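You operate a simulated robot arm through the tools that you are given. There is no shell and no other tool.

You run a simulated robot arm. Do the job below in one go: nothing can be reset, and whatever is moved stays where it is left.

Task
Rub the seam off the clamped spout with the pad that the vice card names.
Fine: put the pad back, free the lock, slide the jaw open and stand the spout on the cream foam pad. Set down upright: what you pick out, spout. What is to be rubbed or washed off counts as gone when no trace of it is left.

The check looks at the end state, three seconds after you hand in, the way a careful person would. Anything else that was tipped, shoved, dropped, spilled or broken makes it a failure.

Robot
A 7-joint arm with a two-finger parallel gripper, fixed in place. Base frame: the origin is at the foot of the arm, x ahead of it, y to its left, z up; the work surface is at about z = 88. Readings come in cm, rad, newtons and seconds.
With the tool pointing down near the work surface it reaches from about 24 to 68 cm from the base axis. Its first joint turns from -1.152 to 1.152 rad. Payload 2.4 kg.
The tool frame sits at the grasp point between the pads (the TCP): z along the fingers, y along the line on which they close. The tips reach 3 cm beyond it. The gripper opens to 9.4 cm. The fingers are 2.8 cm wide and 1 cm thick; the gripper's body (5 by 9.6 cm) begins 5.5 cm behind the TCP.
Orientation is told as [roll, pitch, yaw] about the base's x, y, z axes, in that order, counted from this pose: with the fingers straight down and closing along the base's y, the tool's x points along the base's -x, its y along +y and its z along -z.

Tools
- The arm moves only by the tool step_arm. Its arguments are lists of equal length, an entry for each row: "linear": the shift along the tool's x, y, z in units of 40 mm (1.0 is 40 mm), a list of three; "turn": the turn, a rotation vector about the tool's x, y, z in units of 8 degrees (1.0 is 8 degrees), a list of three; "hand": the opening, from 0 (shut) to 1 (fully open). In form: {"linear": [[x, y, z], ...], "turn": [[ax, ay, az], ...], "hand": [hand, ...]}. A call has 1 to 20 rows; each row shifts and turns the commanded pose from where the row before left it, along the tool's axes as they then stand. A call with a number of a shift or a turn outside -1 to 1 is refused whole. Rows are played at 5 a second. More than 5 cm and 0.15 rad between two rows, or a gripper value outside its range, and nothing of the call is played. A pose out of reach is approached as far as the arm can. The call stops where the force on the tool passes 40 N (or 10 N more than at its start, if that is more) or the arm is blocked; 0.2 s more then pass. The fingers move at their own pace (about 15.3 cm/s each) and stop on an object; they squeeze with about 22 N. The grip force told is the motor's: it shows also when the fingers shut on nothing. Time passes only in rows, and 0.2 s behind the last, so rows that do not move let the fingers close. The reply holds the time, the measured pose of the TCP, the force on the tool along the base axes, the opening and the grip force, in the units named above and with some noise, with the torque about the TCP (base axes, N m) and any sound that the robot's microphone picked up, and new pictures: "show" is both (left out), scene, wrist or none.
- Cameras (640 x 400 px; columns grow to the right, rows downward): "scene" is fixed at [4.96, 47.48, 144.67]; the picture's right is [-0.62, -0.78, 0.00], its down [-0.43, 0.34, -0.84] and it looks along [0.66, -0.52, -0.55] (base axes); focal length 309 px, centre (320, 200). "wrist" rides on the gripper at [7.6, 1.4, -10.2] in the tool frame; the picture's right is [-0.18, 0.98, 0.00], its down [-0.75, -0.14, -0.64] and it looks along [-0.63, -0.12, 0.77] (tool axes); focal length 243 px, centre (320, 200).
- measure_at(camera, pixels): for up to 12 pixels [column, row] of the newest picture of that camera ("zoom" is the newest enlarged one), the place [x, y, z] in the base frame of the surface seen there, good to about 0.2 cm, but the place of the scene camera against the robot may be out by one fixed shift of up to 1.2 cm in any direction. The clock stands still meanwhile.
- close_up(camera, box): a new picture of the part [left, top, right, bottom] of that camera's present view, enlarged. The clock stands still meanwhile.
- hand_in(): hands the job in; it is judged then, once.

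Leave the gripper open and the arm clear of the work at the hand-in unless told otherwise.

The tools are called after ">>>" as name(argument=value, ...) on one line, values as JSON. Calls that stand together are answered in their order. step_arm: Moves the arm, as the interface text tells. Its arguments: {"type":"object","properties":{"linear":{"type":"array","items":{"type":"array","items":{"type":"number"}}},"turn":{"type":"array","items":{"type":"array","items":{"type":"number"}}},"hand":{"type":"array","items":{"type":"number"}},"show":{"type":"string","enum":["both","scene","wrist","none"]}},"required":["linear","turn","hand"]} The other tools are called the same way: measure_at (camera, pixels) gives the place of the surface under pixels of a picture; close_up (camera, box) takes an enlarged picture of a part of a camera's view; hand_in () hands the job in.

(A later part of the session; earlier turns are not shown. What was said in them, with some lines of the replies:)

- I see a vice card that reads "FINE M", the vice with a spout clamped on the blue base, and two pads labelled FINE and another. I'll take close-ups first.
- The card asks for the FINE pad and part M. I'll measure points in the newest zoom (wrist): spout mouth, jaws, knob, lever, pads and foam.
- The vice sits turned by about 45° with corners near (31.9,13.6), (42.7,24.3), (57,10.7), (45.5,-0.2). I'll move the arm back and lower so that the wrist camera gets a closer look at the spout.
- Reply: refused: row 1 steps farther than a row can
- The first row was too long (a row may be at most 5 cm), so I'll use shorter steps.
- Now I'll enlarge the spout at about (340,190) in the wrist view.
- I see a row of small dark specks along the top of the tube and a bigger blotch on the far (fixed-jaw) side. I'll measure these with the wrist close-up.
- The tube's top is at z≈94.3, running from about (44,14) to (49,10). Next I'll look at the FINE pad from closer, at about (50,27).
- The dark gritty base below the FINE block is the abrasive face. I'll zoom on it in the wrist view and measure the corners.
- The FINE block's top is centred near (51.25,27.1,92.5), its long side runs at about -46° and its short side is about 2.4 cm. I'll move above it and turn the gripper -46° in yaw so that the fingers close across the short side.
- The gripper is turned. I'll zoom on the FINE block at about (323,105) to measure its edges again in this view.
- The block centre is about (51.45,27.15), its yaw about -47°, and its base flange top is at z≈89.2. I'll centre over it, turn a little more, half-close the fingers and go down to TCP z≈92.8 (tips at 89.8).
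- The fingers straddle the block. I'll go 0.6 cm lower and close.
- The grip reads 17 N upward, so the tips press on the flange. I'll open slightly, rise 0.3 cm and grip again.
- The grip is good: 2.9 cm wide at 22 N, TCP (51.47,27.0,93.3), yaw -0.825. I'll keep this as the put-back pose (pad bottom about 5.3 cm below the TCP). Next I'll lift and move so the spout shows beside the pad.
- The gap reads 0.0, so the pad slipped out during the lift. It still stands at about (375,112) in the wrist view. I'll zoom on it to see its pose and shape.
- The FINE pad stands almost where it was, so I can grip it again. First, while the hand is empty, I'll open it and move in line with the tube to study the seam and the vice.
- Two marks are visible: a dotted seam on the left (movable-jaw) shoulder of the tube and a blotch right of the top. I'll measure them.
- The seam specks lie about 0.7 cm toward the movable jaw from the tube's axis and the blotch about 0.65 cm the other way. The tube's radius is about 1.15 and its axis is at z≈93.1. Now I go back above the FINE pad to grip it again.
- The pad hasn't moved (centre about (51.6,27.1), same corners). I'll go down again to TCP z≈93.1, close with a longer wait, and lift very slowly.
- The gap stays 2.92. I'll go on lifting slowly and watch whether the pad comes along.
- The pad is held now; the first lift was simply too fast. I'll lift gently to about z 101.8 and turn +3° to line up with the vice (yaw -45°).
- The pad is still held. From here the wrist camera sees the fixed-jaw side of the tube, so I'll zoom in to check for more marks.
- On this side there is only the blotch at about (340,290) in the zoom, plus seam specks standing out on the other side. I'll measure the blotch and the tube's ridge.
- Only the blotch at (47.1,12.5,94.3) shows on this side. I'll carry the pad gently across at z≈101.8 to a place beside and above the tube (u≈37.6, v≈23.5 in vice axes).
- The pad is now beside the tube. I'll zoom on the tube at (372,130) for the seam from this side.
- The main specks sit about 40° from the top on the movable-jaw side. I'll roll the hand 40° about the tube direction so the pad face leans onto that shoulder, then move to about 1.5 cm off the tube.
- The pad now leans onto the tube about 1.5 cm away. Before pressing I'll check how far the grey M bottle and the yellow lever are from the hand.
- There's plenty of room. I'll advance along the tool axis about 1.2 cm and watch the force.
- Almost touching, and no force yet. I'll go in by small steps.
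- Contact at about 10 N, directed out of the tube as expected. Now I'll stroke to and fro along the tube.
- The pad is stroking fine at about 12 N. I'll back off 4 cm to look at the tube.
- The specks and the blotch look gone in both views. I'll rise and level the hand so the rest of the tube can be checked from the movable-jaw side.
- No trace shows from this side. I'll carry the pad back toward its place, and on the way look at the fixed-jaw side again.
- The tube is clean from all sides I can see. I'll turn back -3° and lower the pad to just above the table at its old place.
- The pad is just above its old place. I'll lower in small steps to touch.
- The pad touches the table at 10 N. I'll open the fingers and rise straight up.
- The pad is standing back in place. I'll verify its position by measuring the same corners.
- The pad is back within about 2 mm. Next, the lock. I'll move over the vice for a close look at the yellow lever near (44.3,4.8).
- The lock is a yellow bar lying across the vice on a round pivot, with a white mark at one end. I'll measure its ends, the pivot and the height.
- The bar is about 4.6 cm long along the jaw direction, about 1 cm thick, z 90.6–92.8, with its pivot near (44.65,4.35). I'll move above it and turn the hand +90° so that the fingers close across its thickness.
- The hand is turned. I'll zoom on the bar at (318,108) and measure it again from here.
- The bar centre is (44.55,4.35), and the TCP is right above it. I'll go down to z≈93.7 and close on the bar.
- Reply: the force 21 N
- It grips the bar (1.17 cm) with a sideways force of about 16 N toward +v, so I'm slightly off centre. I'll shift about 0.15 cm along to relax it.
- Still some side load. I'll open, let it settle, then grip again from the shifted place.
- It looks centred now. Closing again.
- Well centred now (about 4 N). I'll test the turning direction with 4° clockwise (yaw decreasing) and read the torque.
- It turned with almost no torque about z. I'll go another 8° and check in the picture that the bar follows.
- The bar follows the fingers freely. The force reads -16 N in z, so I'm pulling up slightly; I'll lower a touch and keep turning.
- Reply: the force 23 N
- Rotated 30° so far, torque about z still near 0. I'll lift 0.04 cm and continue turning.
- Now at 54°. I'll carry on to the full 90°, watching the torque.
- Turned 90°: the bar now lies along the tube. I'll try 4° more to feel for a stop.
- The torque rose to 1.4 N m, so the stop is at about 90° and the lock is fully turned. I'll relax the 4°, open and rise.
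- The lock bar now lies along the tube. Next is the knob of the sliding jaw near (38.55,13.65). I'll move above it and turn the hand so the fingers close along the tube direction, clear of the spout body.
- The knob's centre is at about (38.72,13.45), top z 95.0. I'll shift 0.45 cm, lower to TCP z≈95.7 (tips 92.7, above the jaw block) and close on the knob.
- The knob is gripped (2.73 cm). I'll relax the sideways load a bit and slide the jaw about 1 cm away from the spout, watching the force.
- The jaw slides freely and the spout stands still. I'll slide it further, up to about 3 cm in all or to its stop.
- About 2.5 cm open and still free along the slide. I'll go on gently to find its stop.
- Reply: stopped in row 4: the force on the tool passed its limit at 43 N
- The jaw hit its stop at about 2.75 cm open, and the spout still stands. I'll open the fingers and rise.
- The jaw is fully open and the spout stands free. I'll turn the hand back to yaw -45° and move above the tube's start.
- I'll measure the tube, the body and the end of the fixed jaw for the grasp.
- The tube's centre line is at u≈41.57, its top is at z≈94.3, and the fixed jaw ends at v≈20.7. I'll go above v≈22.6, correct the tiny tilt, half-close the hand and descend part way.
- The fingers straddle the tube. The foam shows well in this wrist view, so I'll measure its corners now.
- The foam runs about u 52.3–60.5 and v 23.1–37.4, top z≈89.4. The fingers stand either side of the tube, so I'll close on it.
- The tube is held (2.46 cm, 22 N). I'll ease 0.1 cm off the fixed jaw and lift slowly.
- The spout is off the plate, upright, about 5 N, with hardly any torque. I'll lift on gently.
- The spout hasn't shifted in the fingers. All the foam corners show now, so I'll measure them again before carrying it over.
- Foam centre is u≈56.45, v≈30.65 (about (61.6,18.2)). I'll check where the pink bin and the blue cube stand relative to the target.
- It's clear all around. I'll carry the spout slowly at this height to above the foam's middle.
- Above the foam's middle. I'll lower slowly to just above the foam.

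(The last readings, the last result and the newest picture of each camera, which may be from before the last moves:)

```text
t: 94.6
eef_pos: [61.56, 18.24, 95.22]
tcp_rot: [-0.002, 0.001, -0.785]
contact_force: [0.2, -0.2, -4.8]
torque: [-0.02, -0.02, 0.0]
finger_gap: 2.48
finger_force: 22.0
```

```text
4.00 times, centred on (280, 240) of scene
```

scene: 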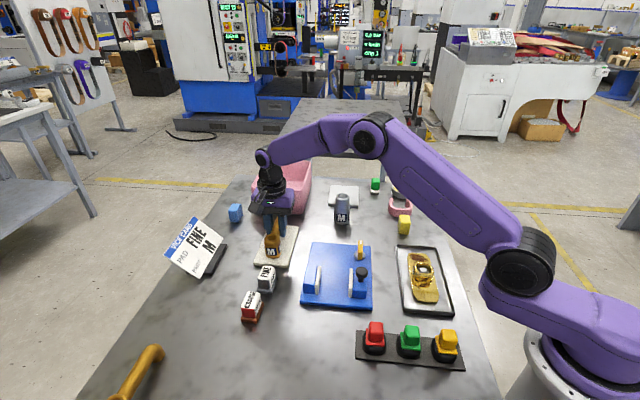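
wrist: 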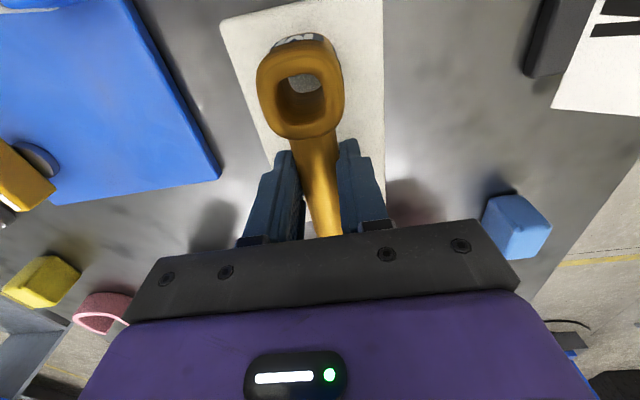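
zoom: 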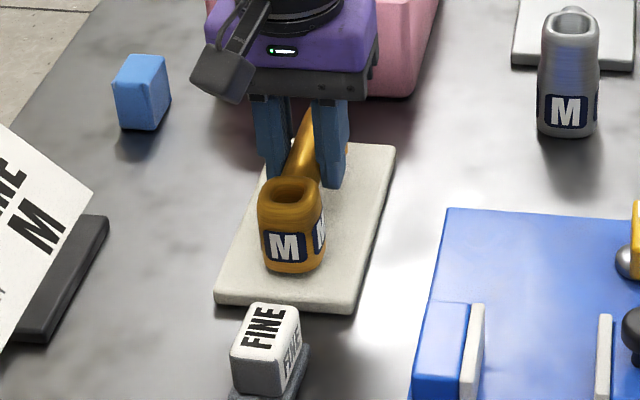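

Just above the foam. I'll lower in 1 mm steps until the foam takes the weight.

>>> step_arm(linear=[[0, 0, 0.05], [0, 0, 0.04], [0, 0, 0.025], [0, 0, 0]], turn=[[0, 0, 0], [0, 0, 0], [0, 0, 0], [0, 0, 0]], hand=[0, 0, 0, 0], show="none")

>>> step_arm(linear=[[0, 0, 0.025], [0, 0, 0]], turn=[[0, 0, 0], [0, 0, 0]], hand=[0, 0], show="none")

```text
t: 95.6
eef_pos: [61.64, 18.18, 95.05]
tcp_rot: [-0.002, 0.001, -0.783]
contact_force: [-0.1, 0.3, -4.2]
torque: [-0.01, 0.01, -0.03]
finger_gap: 2.48
finger_force: 21.9
```

```text
t: 96.2
eef_pos: [61.63, 18.17, 94.81]
tcp_rot: [-0.001, -0.001, -0.785]
contact_force: [-0.2, 0.6, -4.9]
torque: [-0.01, -0.02, 0.01]
finger_gap: 2.46
finger_force: 22.1
```

Not yet touching (still -5 N). I'll continue down.

>>> step_arm(linear=[[0, 0, 0.025], [0, 0, 0]], turn=[[0, 0, 0], [0, 0, 0]], hand=[0, 0], show="none")

>>> step_arm(linear=[[0, 0, 0.02], [0, 0, 0]], turn=[[0, 0, 0], [0, 0, 0]], hand=[0, 0], show="scene")

>>> close_up(camera="scene", box=[240, 210, 310, 280])

```text
t: 96.8
eef_pos: [61.52, 18.24, 94.79]
tcp_rot: [0.0, 0.0, -0.784]
contact_force: [-1.2, -0.1, -2.3]
torque: [0.08, 0.04, -0.01]
finger_gap: 2.44
finger_force: 22.2
```

```text
t: 97.4
eef_pos: [61.49, 18.14, 94.74]
tcp_rot: [0.001, 0.001, -0.783]
contact_force: [-3.7, -1.4, 7.8]
torque: [0.28, 0.21, 0.11]
finger_gap: 2.45
finger_force: 21.7
```

scene: 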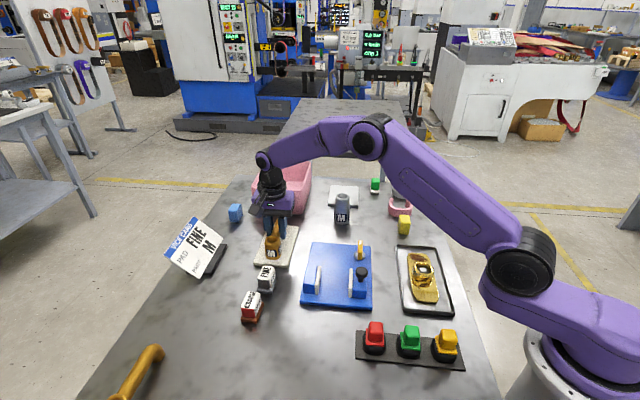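

```text
5.71 times, centred on (275, 245) of scene
```

zoom: 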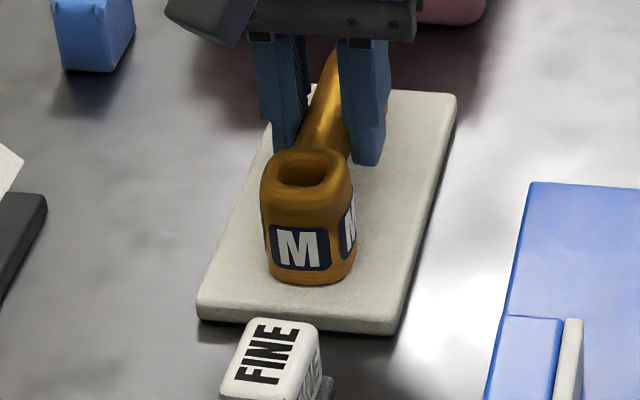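

The foam now takes the weight (+8 N). I'll open the fingers gently and wait.

>>> step_arm(linear=[[0, 0, 0], [0, 0, 0], [0, 0, 0], [0, 0, 0]], turn=[[0, 0, 0], [0, 0, 0], [0, 0, 0], [0, 0, 0]], hand=[0.3, 0.4, 0.5, 0.5])

>>> close_up(camera="wrist", box=[220, 0, 400, 240])

```text
t: 98.4
eef_pos: [61.59, 18.19, 94.77]
tcp_rot: [-0.002, -0.001, -0.784]
contact_force: [-0.6, 0.5, -0.1]
torque: [0.0, 0.03, 0.03]
finger_gap: 4.71
finger_force: 0.1
```

scene: 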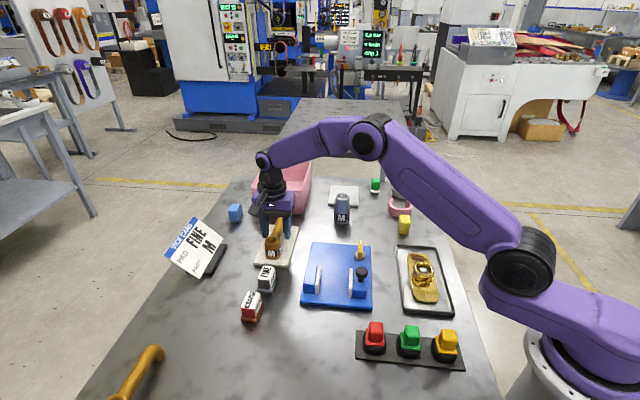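
wrist: 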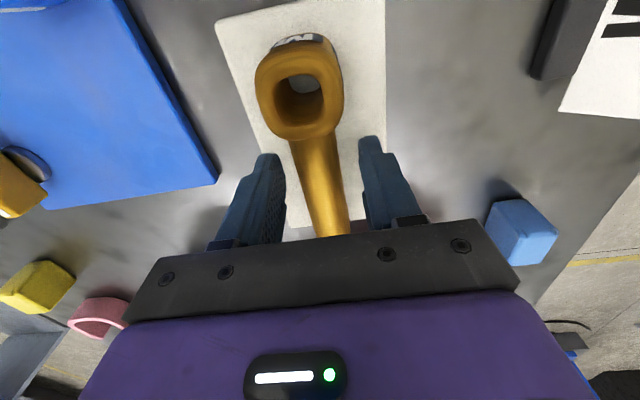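

```text
1.67 times, centred on (310, 120) of wrist
```

zoom: 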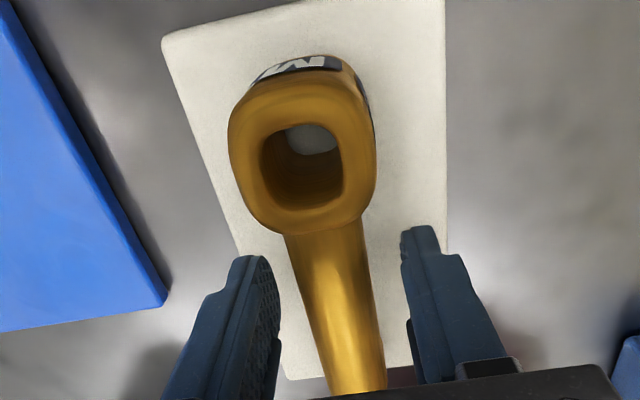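

The spout stands on its own on the foam. I'll rise straight up and then back away.

>>> step_arm(linear=[[0, 0, -0.2], [0, 0, -0.5], [0, 0, -0.8], [0, 0, -1], [0, 0, -1], [0, 0, -0.8], [0, 0, 0]], turn=[[0, 0, 0], [0, 0, 0], [0, 0, 0], [0, 0, 0], [0, 0, 0], [0, 0, 0], [0, 0, 0]], hand=[0.6, 0.6, 0.6, 0.6, 0.8, 1, 1])

>>> close_up(camera="scene", box=[230, 200, 330, 290])

>>> close_up(camera="wrist", box=[220, 40, 420, 220])

```text
t: 100.0
eef_pos: [61.59, 18.41, 111.85]
tcp_rot: [-0.001, 0.0, -0.783]
contact_force: [0.1, 0.1, -0.1]
torque: [0.03, -0.01, -0.01]
finger_gap: 9.4
finger_force: 0.1
```

scene: 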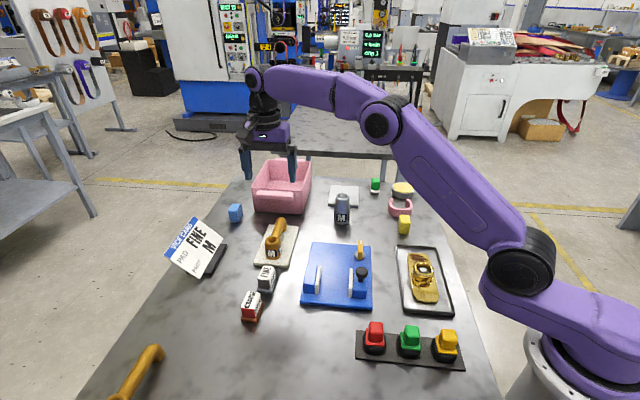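
wrist: 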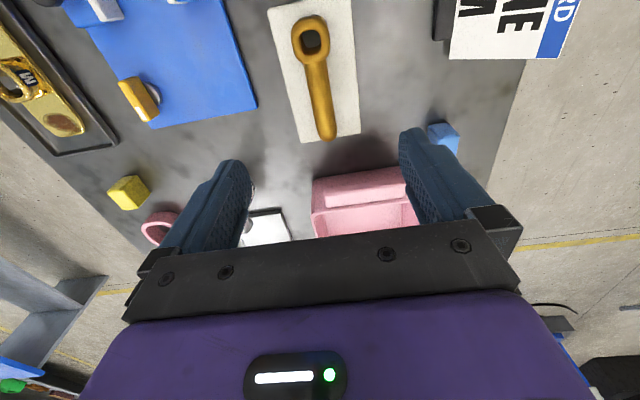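

```text
4.44 times, centred on (280, 245) of scene
```

zoom: 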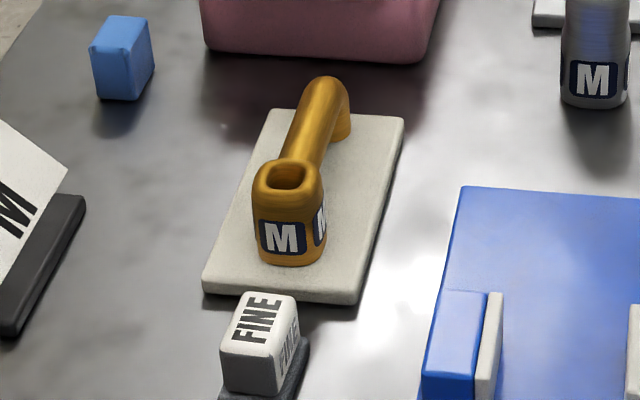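

```text
2.22 times, centred on (320, 130) of wrist
```

zoom: 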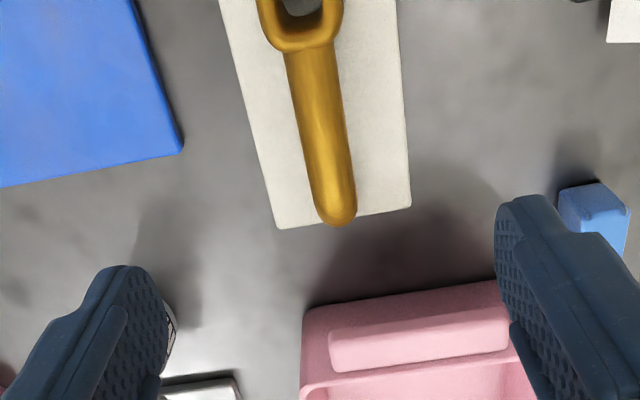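

The spout stands upright in the middle of the foam, and the scene close-up shows a clean tube. As a last check I'll turn the hand to look at the tube's side that carried the seam, staying well above everything.

>>> step_arm(linear=[[0, -0.7, 0], [0, -0.7, 0], [0, -0.7, 0], [0, 0, 0], [0, 0, 0], [0, 0, 0], [0, 0, 0], [0, 0, 0], [0, 0, 0], [0, 0, 0], [0, 0, 0], [0, 0, 0], [0, 0, 0], [0, 0, 0], [0, 0, 0], [0, 0, 0.7], [0, 0, 0.7], [0, 0, 0.4], [0, 0, 0]], turn=[[0, 0, 0], [0, 0, 0], [0, 0, 0], [0, 0, -0.9], [0, 0, -0.95], [0, 0, -0.95], [0, 0, -0.95], [0, 0, -0.95], [0, 0, -0.95], [0, 0, -0.95], [0, 0, -0.95], [0, 0, -0.95], [0, 0, -0.95], [0, 0, -0.95], [0, 0, -0.85], [0, 0, 0], [0, 0, 0], [0, 0, 0], [0, 0, 0]], hand=[1, 1, 1, 1, 1, 1, 1, 1, 1, 1, 1, 1, 1, 1, 1, 1, 1, 1, 1])

>>> close_up(camera="wrist", box=[240, 100, 400, 230])

>>> close_up(camera="scene", box=[255, 210, 305, 265])

```text
t: 104.0
eef_pos: [55.62, 12.3, 104.57]
tcp_rot: [0.0, -0.001, 0.788]
contact_force: [-0.2, 0.1, 0.7]
torque: [0.01, 0.01, 0.0]
finger_gap: 9.39
finger_force: 0.0
```

scene: 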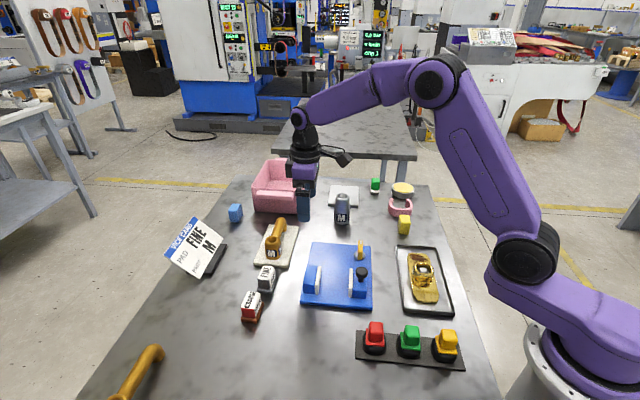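
wrist: 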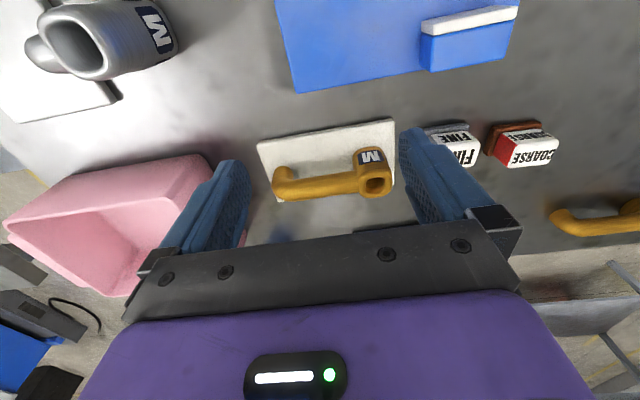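

```text
3.08 times, centred on (320, 165) of wrist
```

zoom: 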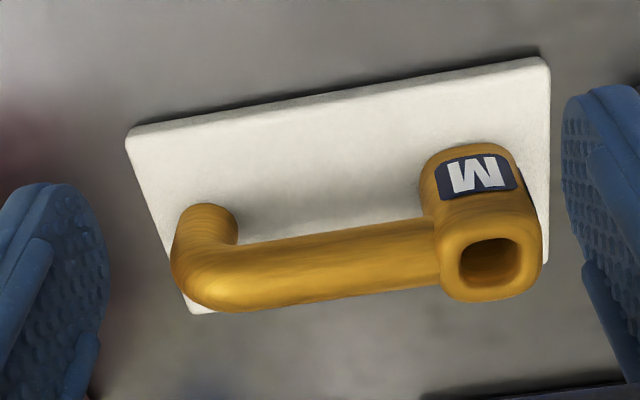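

```text
7.27 times, centred on (280, 238) of scene
```

zoom: 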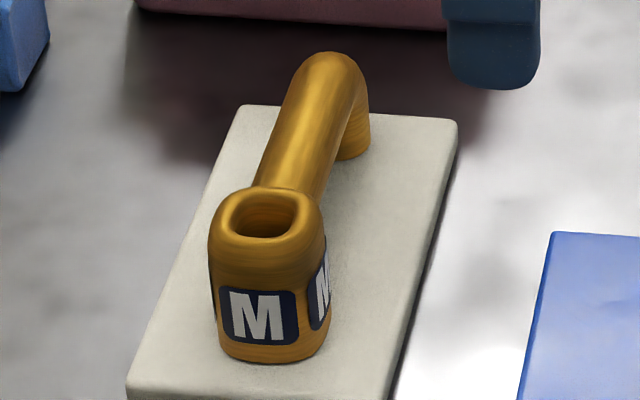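

The former seam side is clean too. I'll retreat upward toward the starting pose with the gripper open, then take a last look at the whole table.

>>> step_arm(linear=[[0, 0, -0.6], [0, 0, -1], [0, 0, -1], [0, 0, -1], [0, 0, -1], [0, 0, -0.6], [0.17, 1, 0], [0.17, 1, 0], [0.17, 1, 0], [0.17, 1, 0], [0.17, 1, 0], [0, 0, 0], [0, 0, 0], [0, 0, 0], [0, 0, 0], [0, 0, 0], [0, 0, 0], [0, 0, 0]], turn=[[0, 0, 0], [0, 0, 0], [0, 0, 0], [0, 0, 0], [0, 0, 0], [0, 0, 0], [0, 0, 0], [0, 0, 0], [0, 0, 0], [0, 0, 0], [0, 0, 0], [0, 0, 0.95], [0, 0, 0.95], [0, 0, 0.95], [0, 0, 0.95], [0, 0, 0.95], [0, 0, 0.9], [0, 0, 0]], hand=[1, 1, 1, 1, 1, 1, 1, 1, 1, 1, 1, 1, 1, 1, 1, 1, 1, 1])

>>> close_up(camera="scene", box=[220, 170, 440, 330])

>>> close_up(camera="wrist", box=[190, 10, 410, 220])

```text
t: 107.8
eef_pos: [38.98, 24.04, 125.51]
tcp_rot: [-0.001, 0.0, -0.004]
contact_force: [0.0, -1.1, 0.6]
torque: [0.01, -0.01, 0.02]
finger_gap: 9.41
finger_force: 0.0
```

scene: 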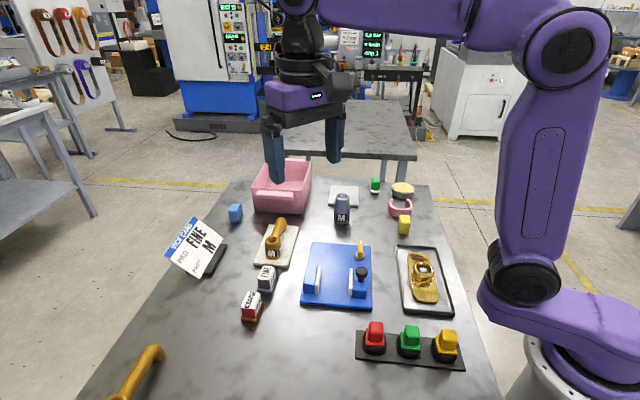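
wrist: 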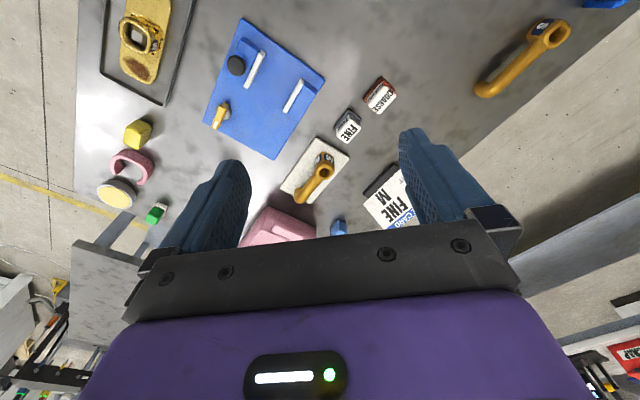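

```text
2.50 times, centred on (330, 250) of scene
```

zoom: 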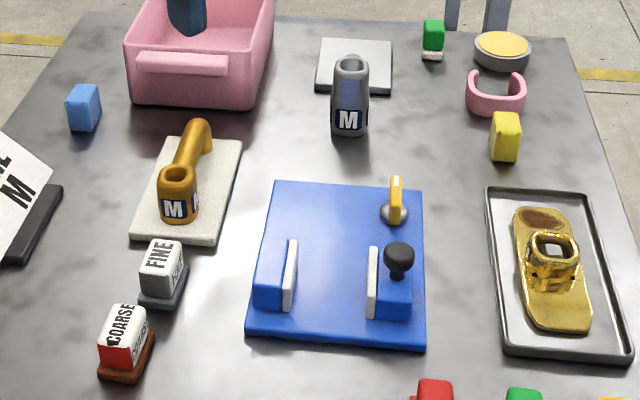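

```text
1.90 times, centred on (300, 115) of wrist
```

zoom: 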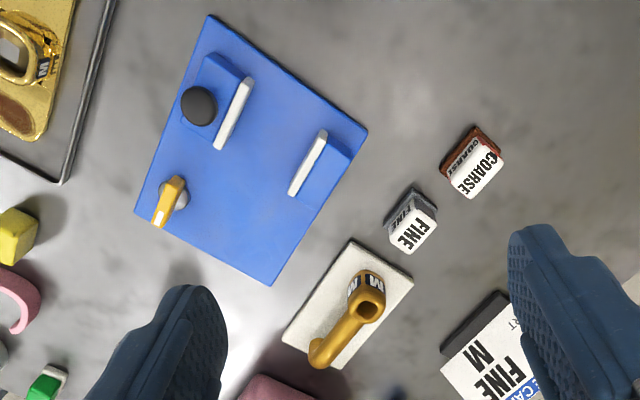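

Everything is in order. The spout stands clean and upright on the cream foam, and the FINE pad is back beside COARSE. The lock bar is turned and the jaw is open. Nothing else has moved, and the arm is clear with the gripper open. I'm handing in.

>>> hand_in()

```text
The job is handed in.
```

The job is done and handed in; I don't have the check's result yet.

- **Seam:** I rubbed it off with the FINE pad, as the vice card says. Close-ups of the top and both sides of the tube show no trace; I couldn't see the underside.
- **FINE pad:** It is back beside the COARSE pad, about 2 mm from where it started. On the first lift it slipped out of the fingers but stayed upright and did not move, so I gripped it again and lifted more slowly.
- **Vice:** The lock bar is turned 90° to its stop, and the jaw is slid open to its stop, about 2.75 cm.
- **Spout:** It stands upright in the middle of the cream foam pad.
- **Everything else:** In the last pictures nothing else looks moved or tipped. The arm is near its start pose with the gripper open.
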